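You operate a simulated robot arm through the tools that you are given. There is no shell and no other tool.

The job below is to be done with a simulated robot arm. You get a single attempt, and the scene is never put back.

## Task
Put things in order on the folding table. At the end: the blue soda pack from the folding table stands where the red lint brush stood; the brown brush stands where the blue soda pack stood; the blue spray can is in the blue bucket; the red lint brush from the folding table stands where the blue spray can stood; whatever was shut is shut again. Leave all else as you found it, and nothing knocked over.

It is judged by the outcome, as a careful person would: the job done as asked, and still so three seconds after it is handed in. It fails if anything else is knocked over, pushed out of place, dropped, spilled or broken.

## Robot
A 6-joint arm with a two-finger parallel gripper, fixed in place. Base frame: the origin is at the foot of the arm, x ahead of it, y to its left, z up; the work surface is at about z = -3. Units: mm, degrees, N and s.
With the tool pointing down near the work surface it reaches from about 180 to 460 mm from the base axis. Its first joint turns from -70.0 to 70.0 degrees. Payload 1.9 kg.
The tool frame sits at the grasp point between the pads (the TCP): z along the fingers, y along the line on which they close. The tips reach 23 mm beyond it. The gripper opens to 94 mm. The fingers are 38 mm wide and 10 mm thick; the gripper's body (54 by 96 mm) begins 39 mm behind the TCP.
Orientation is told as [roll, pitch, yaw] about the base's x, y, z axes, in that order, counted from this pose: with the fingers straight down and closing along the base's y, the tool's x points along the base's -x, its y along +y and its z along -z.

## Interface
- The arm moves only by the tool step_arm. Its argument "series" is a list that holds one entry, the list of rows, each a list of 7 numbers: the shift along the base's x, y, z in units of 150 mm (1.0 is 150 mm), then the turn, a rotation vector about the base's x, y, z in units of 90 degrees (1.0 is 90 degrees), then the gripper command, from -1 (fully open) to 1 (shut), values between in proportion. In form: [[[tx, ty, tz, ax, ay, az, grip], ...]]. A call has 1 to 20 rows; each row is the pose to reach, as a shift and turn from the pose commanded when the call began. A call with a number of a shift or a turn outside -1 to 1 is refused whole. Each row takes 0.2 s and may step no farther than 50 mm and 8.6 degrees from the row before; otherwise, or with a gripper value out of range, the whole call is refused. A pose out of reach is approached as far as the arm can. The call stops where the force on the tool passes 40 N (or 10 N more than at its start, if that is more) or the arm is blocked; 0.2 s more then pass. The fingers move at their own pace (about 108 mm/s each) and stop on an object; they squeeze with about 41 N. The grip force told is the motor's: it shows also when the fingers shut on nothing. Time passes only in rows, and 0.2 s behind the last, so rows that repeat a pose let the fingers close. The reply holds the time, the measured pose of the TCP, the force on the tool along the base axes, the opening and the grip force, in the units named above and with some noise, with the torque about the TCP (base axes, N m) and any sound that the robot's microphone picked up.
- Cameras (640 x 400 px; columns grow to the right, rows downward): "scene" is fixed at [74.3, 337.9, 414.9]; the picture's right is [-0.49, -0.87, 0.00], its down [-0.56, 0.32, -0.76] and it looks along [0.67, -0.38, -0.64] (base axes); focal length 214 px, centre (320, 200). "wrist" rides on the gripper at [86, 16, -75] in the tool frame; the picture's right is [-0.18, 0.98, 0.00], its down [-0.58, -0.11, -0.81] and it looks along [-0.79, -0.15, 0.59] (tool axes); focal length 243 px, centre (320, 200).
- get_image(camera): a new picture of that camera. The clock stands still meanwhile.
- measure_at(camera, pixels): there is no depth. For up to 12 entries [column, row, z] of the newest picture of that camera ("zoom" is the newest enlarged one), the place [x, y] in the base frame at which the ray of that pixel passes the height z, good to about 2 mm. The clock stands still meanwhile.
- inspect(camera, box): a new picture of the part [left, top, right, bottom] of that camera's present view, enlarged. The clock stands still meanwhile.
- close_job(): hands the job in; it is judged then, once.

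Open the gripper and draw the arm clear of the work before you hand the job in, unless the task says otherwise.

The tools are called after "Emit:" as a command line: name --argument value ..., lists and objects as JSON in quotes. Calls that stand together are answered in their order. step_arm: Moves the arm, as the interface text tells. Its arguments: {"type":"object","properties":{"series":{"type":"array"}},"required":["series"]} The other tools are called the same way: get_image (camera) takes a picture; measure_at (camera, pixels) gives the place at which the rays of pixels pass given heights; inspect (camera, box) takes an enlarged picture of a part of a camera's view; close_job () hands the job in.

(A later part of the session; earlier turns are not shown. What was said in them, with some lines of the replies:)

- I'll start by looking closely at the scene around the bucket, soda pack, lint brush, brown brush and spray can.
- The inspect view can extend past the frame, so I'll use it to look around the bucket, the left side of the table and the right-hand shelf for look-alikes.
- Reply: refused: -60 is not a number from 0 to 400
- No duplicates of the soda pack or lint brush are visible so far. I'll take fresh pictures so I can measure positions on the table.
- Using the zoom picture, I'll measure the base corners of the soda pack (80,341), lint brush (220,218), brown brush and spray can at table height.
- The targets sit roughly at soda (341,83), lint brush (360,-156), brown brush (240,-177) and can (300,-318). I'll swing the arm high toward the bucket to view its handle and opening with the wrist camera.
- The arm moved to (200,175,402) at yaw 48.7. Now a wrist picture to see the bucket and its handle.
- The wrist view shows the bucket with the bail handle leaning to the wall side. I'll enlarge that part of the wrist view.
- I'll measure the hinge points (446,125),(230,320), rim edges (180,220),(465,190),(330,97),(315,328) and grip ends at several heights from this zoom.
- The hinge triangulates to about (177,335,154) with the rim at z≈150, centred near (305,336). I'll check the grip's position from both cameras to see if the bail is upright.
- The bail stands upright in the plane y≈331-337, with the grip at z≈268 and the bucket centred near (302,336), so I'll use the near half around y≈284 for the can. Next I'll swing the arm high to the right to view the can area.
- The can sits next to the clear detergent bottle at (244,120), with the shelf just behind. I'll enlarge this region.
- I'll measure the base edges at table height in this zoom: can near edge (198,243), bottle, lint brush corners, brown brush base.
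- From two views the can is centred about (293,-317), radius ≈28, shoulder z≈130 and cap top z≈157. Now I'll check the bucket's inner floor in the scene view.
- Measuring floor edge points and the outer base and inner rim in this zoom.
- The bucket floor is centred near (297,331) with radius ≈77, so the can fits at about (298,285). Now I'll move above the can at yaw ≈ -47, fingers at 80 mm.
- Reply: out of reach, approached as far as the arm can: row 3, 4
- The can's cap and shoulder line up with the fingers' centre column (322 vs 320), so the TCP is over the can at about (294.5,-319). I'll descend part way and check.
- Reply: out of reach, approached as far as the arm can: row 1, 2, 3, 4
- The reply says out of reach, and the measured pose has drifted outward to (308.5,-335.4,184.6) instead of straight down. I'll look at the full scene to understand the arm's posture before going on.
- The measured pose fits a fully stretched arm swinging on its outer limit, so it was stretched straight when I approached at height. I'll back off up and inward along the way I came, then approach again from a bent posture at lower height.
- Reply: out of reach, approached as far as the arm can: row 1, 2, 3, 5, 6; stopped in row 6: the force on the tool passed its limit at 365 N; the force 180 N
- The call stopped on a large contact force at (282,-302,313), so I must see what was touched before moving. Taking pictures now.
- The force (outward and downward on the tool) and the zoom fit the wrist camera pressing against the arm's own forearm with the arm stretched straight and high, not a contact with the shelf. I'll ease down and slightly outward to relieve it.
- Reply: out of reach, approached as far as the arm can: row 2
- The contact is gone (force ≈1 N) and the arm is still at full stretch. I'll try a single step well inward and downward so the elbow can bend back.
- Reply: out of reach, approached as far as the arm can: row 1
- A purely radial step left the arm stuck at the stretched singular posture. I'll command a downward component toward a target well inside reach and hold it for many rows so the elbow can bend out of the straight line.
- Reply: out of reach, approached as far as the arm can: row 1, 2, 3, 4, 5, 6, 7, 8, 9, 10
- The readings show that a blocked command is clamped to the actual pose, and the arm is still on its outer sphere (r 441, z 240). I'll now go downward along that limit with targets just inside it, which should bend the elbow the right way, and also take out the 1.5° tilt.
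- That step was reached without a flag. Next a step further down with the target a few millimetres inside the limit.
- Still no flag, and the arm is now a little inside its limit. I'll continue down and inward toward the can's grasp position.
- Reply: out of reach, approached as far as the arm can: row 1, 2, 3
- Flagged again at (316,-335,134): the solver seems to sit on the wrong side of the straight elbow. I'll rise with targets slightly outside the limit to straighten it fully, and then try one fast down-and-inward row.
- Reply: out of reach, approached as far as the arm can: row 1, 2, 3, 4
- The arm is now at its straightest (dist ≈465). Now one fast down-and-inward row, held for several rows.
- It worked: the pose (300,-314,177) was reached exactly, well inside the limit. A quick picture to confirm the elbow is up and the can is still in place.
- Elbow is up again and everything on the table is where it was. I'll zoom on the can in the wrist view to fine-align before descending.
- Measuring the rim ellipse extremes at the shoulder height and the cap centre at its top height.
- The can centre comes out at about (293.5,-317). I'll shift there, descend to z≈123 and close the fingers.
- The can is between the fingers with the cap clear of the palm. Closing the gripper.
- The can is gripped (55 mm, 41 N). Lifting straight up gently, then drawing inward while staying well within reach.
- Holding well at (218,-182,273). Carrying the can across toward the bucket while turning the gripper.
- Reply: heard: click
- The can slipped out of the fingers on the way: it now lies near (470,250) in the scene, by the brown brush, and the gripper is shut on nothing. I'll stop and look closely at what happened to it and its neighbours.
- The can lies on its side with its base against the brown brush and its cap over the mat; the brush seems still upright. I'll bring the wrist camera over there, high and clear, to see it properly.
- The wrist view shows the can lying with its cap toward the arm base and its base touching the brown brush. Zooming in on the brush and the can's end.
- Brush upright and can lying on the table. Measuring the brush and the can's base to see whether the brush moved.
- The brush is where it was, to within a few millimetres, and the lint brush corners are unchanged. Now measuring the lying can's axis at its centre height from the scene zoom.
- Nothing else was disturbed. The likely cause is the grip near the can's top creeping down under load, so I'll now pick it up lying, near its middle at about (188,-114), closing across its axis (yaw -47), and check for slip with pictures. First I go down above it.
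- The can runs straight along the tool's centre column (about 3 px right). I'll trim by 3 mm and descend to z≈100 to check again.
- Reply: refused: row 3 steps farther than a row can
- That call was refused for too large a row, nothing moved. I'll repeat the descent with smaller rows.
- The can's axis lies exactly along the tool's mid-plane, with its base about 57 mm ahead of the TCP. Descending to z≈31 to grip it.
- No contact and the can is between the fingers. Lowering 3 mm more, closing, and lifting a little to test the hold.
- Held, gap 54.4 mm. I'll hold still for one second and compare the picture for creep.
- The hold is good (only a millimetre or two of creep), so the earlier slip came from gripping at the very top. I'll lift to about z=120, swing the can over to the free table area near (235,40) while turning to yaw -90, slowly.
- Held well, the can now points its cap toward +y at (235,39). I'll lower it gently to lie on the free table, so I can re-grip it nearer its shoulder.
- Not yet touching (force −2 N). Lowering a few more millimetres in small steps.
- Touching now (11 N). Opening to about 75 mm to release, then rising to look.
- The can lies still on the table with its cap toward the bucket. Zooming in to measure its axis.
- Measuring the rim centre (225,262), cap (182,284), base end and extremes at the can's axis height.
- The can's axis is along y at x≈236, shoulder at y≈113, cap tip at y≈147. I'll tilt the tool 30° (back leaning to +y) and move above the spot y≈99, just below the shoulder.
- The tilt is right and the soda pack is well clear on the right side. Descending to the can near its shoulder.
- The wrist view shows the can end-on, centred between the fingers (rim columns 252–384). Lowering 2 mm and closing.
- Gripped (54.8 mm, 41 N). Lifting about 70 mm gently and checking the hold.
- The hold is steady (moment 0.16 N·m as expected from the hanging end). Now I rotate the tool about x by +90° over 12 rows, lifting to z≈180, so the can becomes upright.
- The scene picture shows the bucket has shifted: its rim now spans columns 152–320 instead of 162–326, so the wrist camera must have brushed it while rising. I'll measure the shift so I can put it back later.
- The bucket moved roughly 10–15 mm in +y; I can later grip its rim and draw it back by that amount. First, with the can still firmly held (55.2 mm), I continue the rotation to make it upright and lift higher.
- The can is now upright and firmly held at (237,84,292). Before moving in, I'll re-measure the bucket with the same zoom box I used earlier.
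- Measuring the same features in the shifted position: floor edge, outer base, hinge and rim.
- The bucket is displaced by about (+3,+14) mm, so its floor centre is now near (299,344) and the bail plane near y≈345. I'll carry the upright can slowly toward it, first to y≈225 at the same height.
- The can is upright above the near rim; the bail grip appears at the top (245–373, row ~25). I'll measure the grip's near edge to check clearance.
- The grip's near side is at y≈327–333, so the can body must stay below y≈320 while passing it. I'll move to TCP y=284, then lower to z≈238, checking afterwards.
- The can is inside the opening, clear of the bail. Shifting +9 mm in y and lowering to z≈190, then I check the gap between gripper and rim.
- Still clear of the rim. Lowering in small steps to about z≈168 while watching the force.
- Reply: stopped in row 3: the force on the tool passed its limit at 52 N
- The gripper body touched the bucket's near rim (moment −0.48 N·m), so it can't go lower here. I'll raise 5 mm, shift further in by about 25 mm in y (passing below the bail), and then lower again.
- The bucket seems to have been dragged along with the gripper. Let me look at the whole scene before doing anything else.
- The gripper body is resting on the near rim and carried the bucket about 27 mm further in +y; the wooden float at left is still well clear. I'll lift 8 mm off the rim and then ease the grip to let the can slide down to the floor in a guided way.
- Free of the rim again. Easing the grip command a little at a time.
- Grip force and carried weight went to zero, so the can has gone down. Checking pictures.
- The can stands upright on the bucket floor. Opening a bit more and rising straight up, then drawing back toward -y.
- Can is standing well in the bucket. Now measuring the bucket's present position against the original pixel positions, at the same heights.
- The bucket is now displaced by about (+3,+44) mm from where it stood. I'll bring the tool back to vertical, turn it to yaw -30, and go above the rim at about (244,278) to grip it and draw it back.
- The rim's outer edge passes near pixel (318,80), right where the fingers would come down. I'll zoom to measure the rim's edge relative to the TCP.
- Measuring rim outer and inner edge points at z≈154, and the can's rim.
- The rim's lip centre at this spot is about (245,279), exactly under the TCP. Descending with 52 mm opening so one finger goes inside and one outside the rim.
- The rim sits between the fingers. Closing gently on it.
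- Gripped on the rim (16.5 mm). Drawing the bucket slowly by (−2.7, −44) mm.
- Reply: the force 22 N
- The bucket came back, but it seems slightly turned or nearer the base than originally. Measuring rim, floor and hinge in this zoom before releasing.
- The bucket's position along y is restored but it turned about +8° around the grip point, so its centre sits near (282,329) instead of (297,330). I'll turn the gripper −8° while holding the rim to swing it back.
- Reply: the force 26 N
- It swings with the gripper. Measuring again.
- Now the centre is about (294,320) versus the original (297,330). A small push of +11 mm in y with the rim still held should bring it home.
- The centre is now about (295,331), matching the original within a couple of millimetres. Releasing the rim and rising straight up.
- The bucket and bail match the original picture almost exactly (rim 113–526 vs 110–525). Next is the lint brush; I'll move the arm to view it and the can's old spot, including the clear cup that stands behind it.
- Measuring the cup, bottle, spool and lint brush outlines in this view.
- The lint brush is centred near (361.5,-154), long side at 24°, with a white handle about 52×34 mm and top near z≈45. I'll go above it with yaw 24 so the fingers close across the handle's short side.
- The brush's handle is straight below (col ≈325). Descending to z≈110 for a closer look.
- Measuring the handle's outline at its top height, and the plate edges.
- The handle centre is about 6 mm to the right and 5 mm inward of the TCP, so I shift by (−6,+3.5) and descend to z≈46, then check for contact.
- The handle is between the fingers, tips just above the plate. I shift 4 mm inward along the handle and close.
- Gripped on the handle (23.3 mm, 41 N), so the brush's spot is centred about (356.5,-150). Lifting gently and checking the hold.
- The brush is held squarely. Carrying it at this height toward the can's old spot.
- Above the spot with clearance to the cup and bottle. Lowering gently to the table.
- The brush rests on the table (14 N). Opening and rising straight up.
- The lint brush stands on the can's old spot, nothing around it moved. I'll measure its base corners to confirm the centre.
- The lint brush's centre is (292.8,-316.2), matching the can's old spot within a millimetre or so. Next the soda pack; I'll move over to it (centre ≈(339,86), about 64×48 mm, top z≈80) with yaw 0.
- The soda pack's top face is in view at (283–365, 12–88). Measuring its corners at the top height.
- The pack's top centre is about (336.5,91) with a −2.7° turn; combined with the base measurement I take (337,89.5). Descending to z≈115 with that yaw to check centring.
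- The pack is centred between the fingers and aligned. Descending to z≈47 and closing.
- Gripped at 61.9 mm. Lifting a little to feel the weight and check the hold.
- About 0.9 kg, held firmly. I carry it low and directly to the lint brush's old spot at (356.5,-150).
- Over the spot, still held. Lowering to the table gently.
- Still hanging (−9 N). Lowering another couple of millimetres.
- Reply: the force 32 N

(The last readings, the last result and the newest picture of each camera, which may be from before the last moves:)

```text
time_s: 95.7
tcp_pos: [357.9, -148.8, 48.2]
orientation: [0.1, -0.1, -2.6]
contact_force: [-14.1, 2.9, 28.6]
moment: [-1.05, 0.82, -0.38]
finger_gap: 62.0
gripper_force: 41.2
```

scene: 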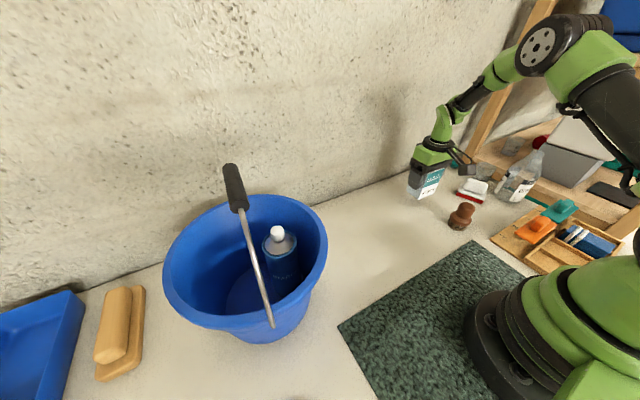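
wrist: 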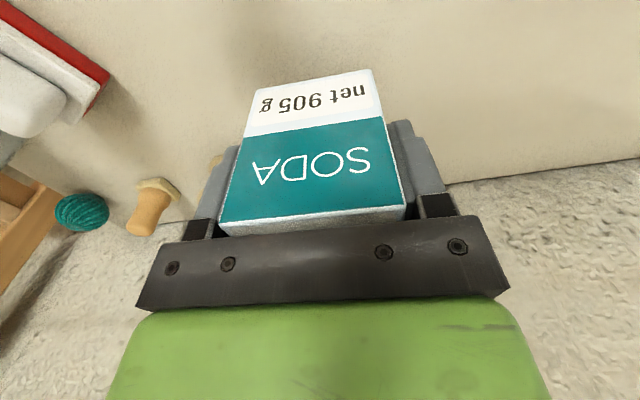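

Touching the table now. Raising half a millimetre, opening, then rising.

Emit:
step_arm --series '[[[0, 0, 0.007, 0, 0, 0, 1], [0, 0, 0.008, 0, 0, 0, -0.5], [0, 0, 0.008, 0, 0, 0, -0.8], [0, 0, 0.008, 0, 0, 0, -0.8], [0, 0, 0.2, 0, 0, 0, -0.8], [0, 0, 0.45, 0, 0, 0, -0.8], [0, 0, 0.75, 0, 0, 0, -0.8]]]'

Emit:
get_image --camera "wrist"

Emit:
inspect --camera "scene" --box '[370, 140, 520, 250]'

```text
time_s: 97.3
tcp_pos: [355.8, -147.6, 159.0]
orientation: [0.2, -0.1, -2.6]
contact_force: [0.0, 0.2, 0.3]
moment: [-0.01, 0.02, -0.01]
finger_gap: 84.5
gripper_force: 0.0
```

```text
taken
```

wrist: 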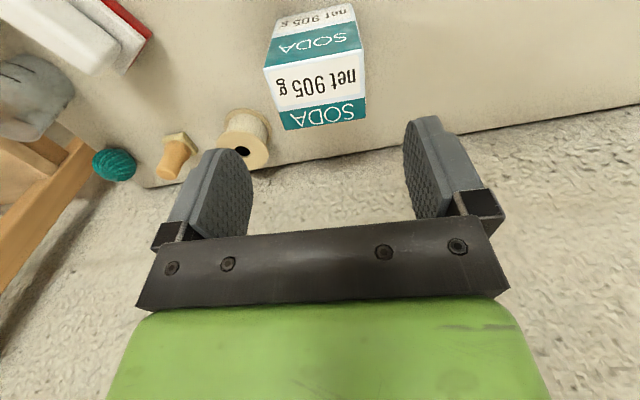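

```text
3.64 times, centred on (445, 195) of scene
```

zoom: 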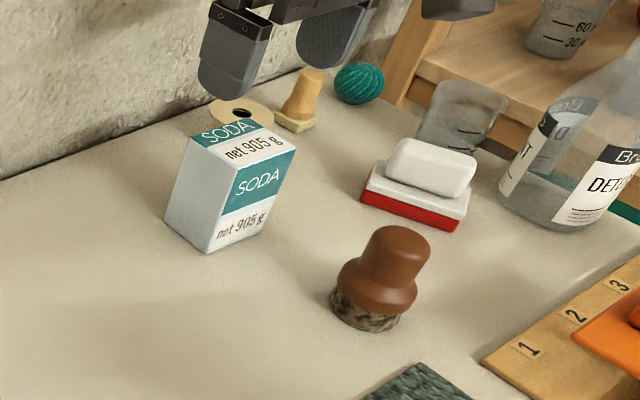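

The soda pack stands upright on the lint brush's old spot. Verifying its base position, then I'll look at the brown brush.

Emit:
measure_at --camera "zoom" --pixels '[[210, 252, -3], [264, 231, -3], [165, 212, -3], [330, 303, -3], [399, 312, -3], [362, 331, -3], [340, 325, -3], [385, 328, -3], [402, 230, 70], [402, 230, 75]]'

Emit:
measure_at --camera "wrist" --pixels '[[263, 70, 78], [363, 52, 78], [284, 130, 78], [366, 120, 78]]'

```text
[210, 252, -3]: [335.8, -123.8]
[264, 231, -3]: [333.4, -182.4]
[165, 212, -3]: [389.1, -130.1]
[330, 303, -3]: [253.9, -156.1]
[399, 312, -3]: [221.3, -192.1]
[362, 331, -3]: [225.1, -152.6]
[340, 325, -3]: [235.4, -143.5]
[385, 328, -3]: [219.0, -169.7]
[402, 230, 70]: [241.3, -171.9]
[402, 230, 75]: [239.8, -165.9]
```

```text
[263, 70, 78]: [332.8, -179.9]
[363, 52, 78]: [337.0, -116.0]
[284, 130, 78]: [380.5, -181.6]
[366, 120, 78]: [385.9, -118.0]
```

Soda pack placed at about (358,-149), as intended. Now moving above the brown brush at (238,-172), yaw −36, for a closer look.

Emit:
step_arm --series '[[[-0.1, 0, 0.2, 0, 0, -0.06, -0.8], [-0.3, -0.03, 0.4, 0, 0, -0.14, -0.8], [-0.5, -0.08, 0.47, 0, 0, -0.22, -0.8], [-0.68, -0.12, 0.47, 0, 0, -0.3, -0.8], [-0.787, -0.16, 0.47, 0, 0, -0.371, -0.8]]]'

Emit:
get_image --camera "wrist"

Emit:
inspect --camera "wrist" --box '[240, 0, 420, 110]'

```text
time_s: 98.5
tcp_pos: [238.8, -173.3, 229.4]
orientation: [0.2, -0.2, -36.2]
contact_force: [0.7, -0.6, -0.3]
moment: [0.01, 0.02, -0.01]
finger_gap: 84.6
gripper_force: 0.1
```

```text
taken
```

wrist: 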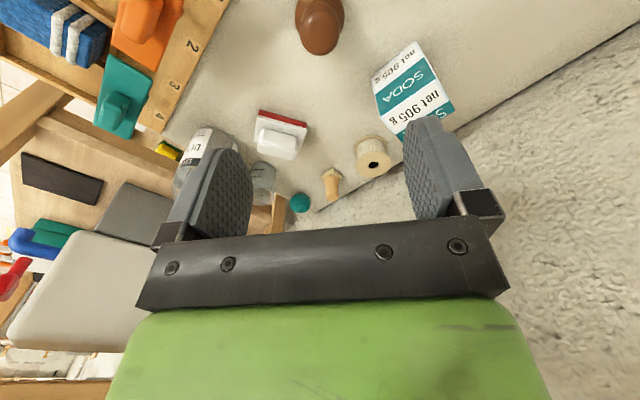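

```text
3.56 times, centred on (330, 55) of wrist
```

zoom: 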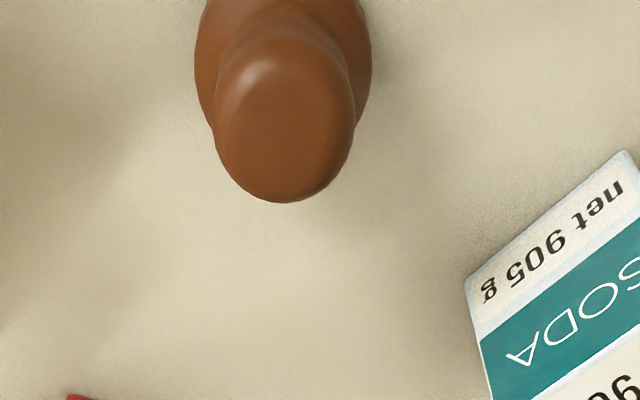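

The knob (≈34 mm) is nearly under the TCP, about 4 mm inward. Trimming and descending to z≈125 to look again.

Emit:
step_arm --series '[[[-0.02, 0.014, -0.25, 0, 0, 0, -0.7], [-0.02, 0.014, -0.5, 0, 0, 0, -0.6], [-0.02, 0.014, -0.7, 0, 0, 0, -0.5]]]'

Emit:
get_image --camera "wrist"

Emit:
inspect --camera "scene" --box '[410, 150, 520, 250]'

```text
time_s: 99.3
tcp_pos: [236.7, -169.5, 123.5]
orientation: [0.2, 0.0, -36.0]
contact_force: [0.1, -0.3, 0.0]
moment: [0.02, -0.01, -0.04]
finger_gap: 70.5
gripper_force: 0.0
```

```text
taken
```

wrist: 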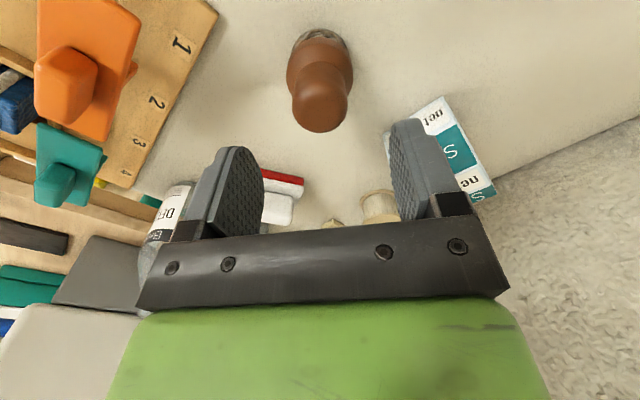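

```text
4.00 times, centred on (465, 200) of scene
```

zoom: 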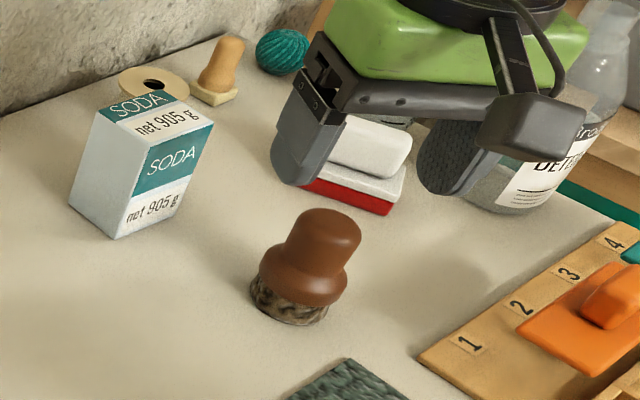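

From the scene view the knob's top is at z≈65, and with that height the TCP is right above it. Descending to z≈62 and closing on the knob.

Emit:
step_arm --series '[[[0, 0, -0.15, 0, 0, 0, -0.5], [0, 0, -0.3, 0, 0, 0, -0.5], [0, 0, -0.41, 0, 0, 0, -0.5], [0, 0, -0.41, 0, 0, 0, -0.5]]]'

Emit:
get_image --camera "wrist"

Emit:
inspect --camera "scene" --box '[410, 150, 520, 250]'

```text
time_s: 100.3
tcp_pos: [237.2, -170.6, 61.0]
orientation: [0.2, 0.0, -35.9]
contact_force: [-0.2, 0.4, 0.6]
moment: [-0.01, 0.01, 0.02]
finger_gap: 70.7
gripper_force: 0.0
```

```text
taken
```

wrist: 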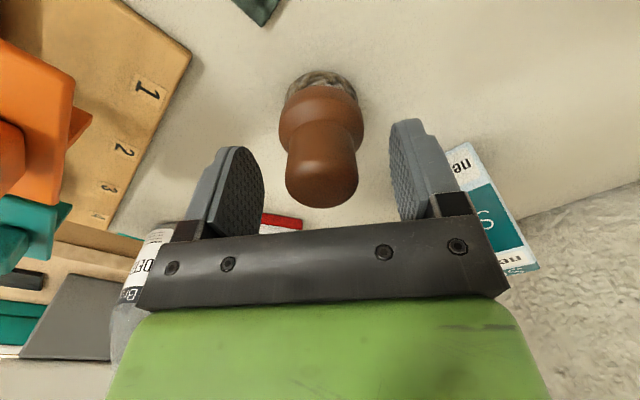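

```text
4.00 times, centred on (465, 200) of scene
```

zoom: 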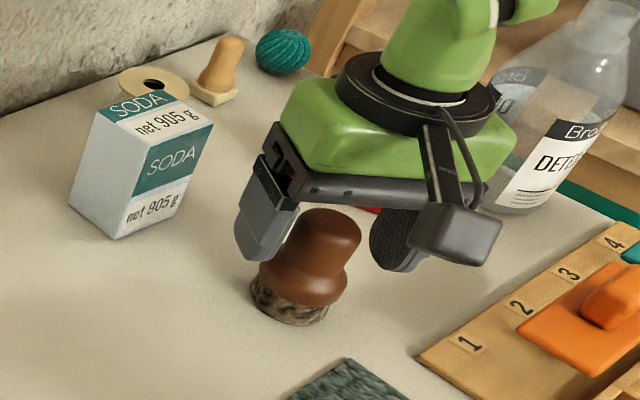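

The knob is centred between the fingers (cols 285–358). Closing.

Emit:
step_arm --series '[[[0, 0, 0, 0, 0, 0, -0.1], [0, 0, 0, 0, 0, 0, 1], [0, 0, 0, 0, 0, 0, 1], [0, 0, 0, 0, 0, 0, 1]]]'

Emit:
step_arm --series '[[[0, 0, 0.05, 0, 0, 0, 1], [0, 0, 0.14, 0, 0, 0, 1], [0, 0, 0.22, 0, 0, 0, 1]]]'

Emit:
get_image --camera "wrist"

Emit:
inspect --camera "scene" --box '[410, 150, 520, 250]'

```text
time_s: 101.3
tcp_pos: [236.6, -171.0, 62.6]
orientation: [0.3, 0.0, -35.9]
contact_force: [-0.3, 0.0, 0.3]
moment: [-0.07, -0.01, 0.01]
finger_gap: 32.2
gripper_force: 41.1
```

```text
time_s: 102.1
tcp_pos: [235.4, -170.0, 96.3]
orientation: [0.2, 0.0, -36.0]
contact_force: [-0.6, 0.0, -1.2]
moment: [0.0, -0.01, 0.03]
finger_gap: 32.2
gripper_force: 41.5
```

```text
taken
```

wrist: 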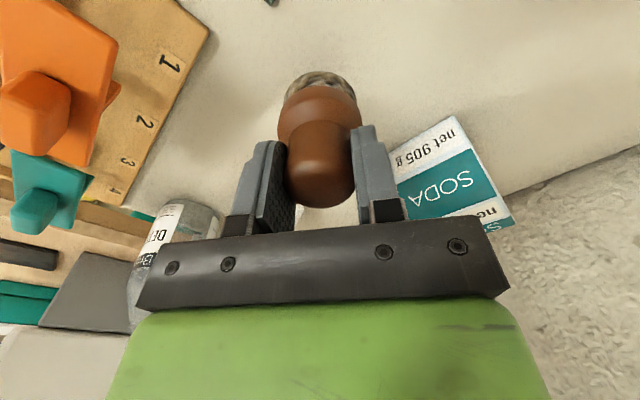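

```text
4.00 times, centred on (465, 200) of scene
```

zoom: 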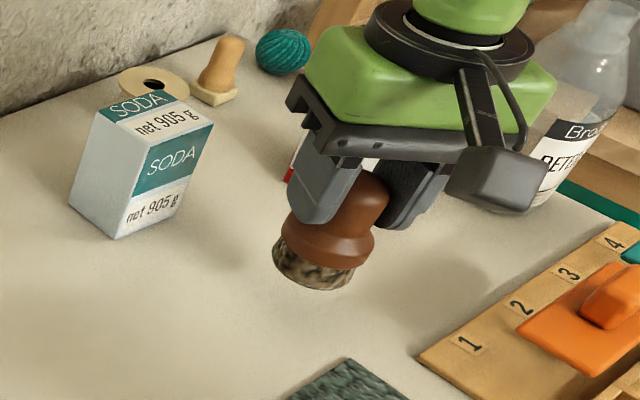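

Held well. Carrying it at a low height to the soda pack's old spot at (337.5,88.5).

Emit:
step_arm --series '[[[0.02, 0.08, 0.06, 0, 0, 0.03, 1], [0.06, 0.22, 0.08, 0, 0, 0.08, 1], [0.12, 0.38, 0.08, 0, 0, 0.13, 1], [0.19, 0.54, 0.08, 0, 0, 0.18, 1], [0.26, 0.7, 0.08, 0, 0, 0.23, 1], [0.33, 0.86, 0.08, 0, 0, 0.28, 1], [0.39, 1.0, 0.08, 0, 0, 0.33, 1]]]'

Emit:
step_arm --series '[[[0.06, 0.14, 0, 0, 0, 0.03, 1], [0.12, 0.3, 0, 0, 0, 0.07, 1], [0.19, 0.46, 0, 0, 0, 0.07, 1], [0.25, 0.6, 0, 0, 0, 0.07, 1], [0.287, 0.727, 0, 0, 0, 0.07, 1]]]'

Emit:
get_image --camera "wrist"

Emit:
get_image --camera "scene"

```text
time_s: 103.7
tcp_pos: [292.7, -18.8, 107.3]
orientation: [0.2, 0.0, -6.1]
contact_force: [1.2, -0.7, -0.7]
moment: [0.0, -0.03, 0.01]
finger_gap: 32.1
gripper_force: 40.8
```

```text
time_s: 104.9
tcp_pos: [338.0, 89.5, 107.7]
orientation: [0.2, 0.0, 0.1]
contact_force: [-0.6, 0.3, -1.5]
moment: [-0.03, 0.0, 0.01]
finger_gap: 32.2
gripper_force: 40.9
```

```text
taken
```

wrist: 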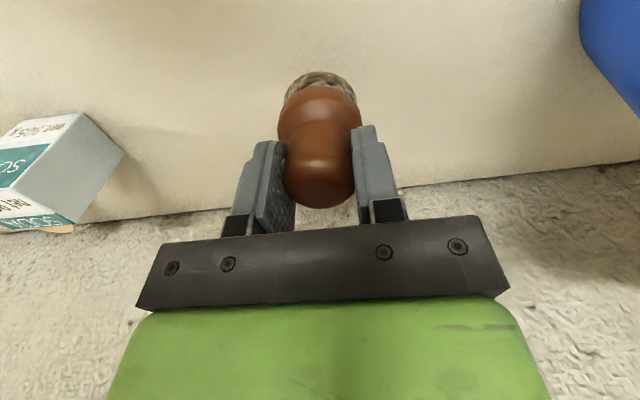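

```text
taken
```

scene: 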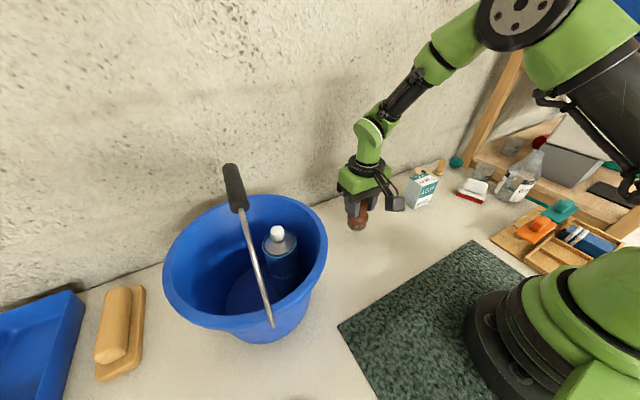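

Over the spot, brush still square. Lowering to just above the table, then in small steps.

Emit:
step_arm --series '[[[0, -0.005, -0.1, 0, 0, 0, 1], [0, -0.005, -0.2, 0, 0, 0, 1], [0, -0.005, -0.26, 0, 0, 0, 1], [0, -0.005, -0.29, 0, 0, 0, 1]]]'

Emit:
step_arm --series '[[[0, 0, -0.007, 0, 0, 0, 1], [0, 0, -0.013, 0, 0, 0, 1]]]'

```text
time_s: 105.9
tcp_pos: [338.0, 87.2, 64.4]
orientation: [0.2, 0.1, 0.0]
contact_force: [-0.1, 0.2, -0.9]
moment: [0.01, 0.02, -0.01]
finger_gap: 32.4
gripper_force: 41.1
```

```text
time_s: 106.5
tcp_pos: [337.0, 88.4, 63.0]
orientation: [0.2, 0.0, 0.1]
contact_force: [-2.5, 0.2, 5.6]
moment: [-0.14, 0.14, -0.05]
finger_gap: 32.2
gripper_force: 41.1
```

The brush touches the table (5.6 N). Opening and rising straight up.

Emit:
step_arm --series '[[[0, 0, 0, 0, 0, 0, 0.1], [0, 0, 0, 0, 0, 0, -0.5], [0, 0, 0, 0, 0, 0, -0.5], [0, 0, 0.2, 0, 0, 0, -0.5], [0, 0, 0.5, 0, 0, 0, -0.5], [0, 0, 0.8, 0, 0, 0, -0.5], [-0.2, 0, 1.0, 0, 0, 0, -0.5]]]'

Emit:
get_image --camera "scene"

Emit:
inspect --camera "scene" --box '[320, 120, 560, 270]'

```text
time_s: 108.1
tcp_pos: [307.6, 87.9, 213.2]
orientation: [0.2, 0.0, 0.0]
contact_force: [-0.5, 0.1, -0.3]
moment: [0.0, 0.02, -0.01]
finger_gap: 70.5
gripper_force: 0.1
```

```text
taken
```

scene: 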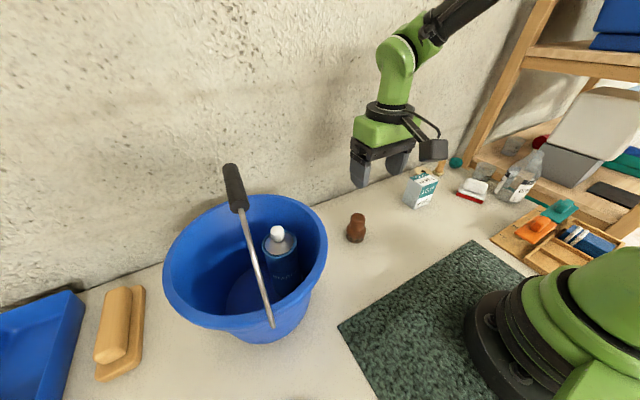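

```text
2.67 times, centred on (440, 195) of scene
```

zoom: 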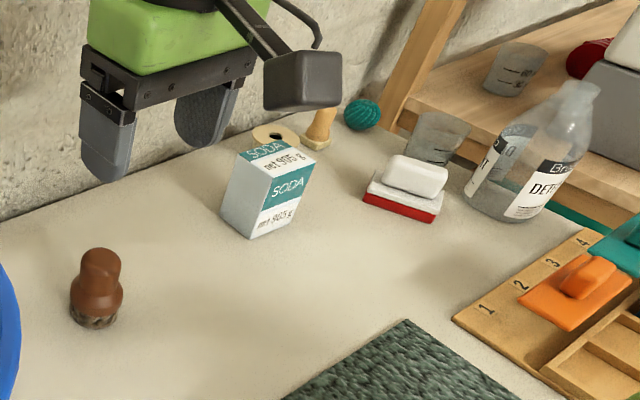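

All four items are in place. I'll draw the arm back up to near its starting pose with the gripper open and take a final look.

Emit:
step_arm --series '[[[-0.1, -0.05, 0.25, 0, 0, 0, -0.8], [-0.2, -0.15, 0.5, 0, 0, 0, -1], [-0.27, -0.3, 0.75, 0, 0, 0, -1], [-0.27, -0.4, 1.0, 0, 0, 0, -1], [-0.27, -0.43, 1.0, 0, 0, 0, -1]]]'

Emit:
get_image --camera "scene"

Emit:
inspect --camera "scene" --box '[150, 190, 340, 350]'

Emit:
inspect --camera "wrist" --box '[0, 0, 640, 20]'

Emit:
inspect --camera "scene" --box '[320, 120, 560, 270]'

```text
time_s: 109.3
tcp_pos: [266.3, 23.0, 363.6]
orientation: [0.3, 0.0, 0.2]
contact_force: [-0.5, -0.4, 0.0]
moment: [0.01, 0.0, 0.02]
finger_gap: 93.8
gripper_force: 0.0
```

```text
taken
```

scene: 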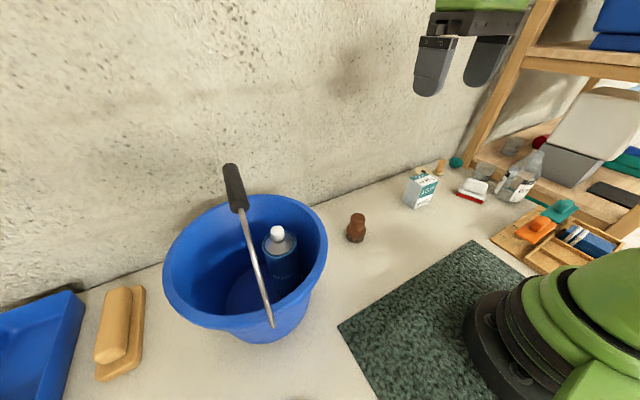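

```text
2.50 times, centred on (245, 270) of scene
```

zoom: 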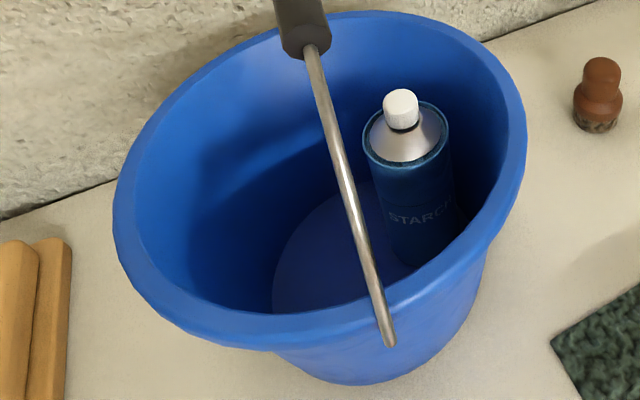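

```text
1.00 times, centred on (320, 10) of wrist (not enlarged: the box is as wide or as high as the picture)
```

zoom: 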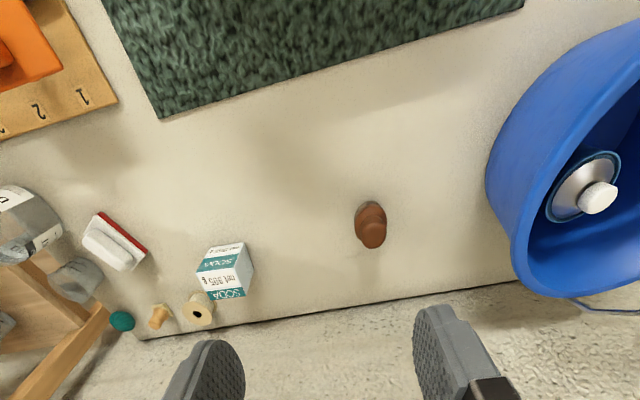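

```text
2.67 times, centred on (440, 195) of scene
```

zoom: 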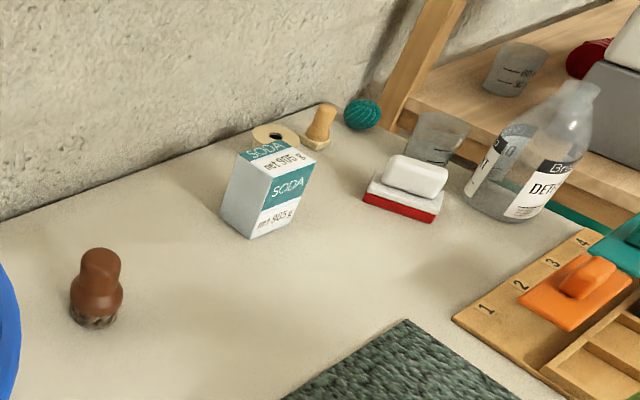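

Final pictures show the soda pack where the lint brush was, the brown brush where the soda pack was, the lint brush where the can was, and the can upright in the bucket. The bucket is back at its original place to within a couple of millimetres, turned by about 3°. The other things have not moved and the arm is clear, so I hand the job in.

Emit:
close_job

```text
The job is handed in.
```

The table is set as you asked, but it wasn't a clean run. I dropped the spray can once, and I moved the bucket and had to put it back.

| Item | Where it is now |
|---|---|
| Blue soda pack | Standing where the red lint brush stood |
| Brown brush | Standing where the soda pack stood |
| Red lint brush | Standing where the spray can stood, within about 1 mm |
| Blue spray can | Standing upright in the blue bucket |

Nothing needed opening, so there was nothing to shut again.

- **Dropped can:** the spray can slipped from the gripper on the first try. It fell against the brown brush and ended up on its side. The brush stayed upright and seemed to move no more than a few millimetres. I picked the can up again and let it slide about 60 mm down into the bucket; I could see no damage.
- **Bucket moved:** the gripper pushed the bucket about 44 mm while I was working. I pulled it back by its rim, and its centre is now within about 2 mm of where it stood. It is still turned by about 3°.
- **Arm caught on itself:** early on, the arm got stuck at full stretch. The wrist camera most likely pressed against the arm hard, at 365 N. I saw no sign that it touched anything on the table.

In the final pictures, everything else on the table looks as it did at the start, and nothing is knocked over.
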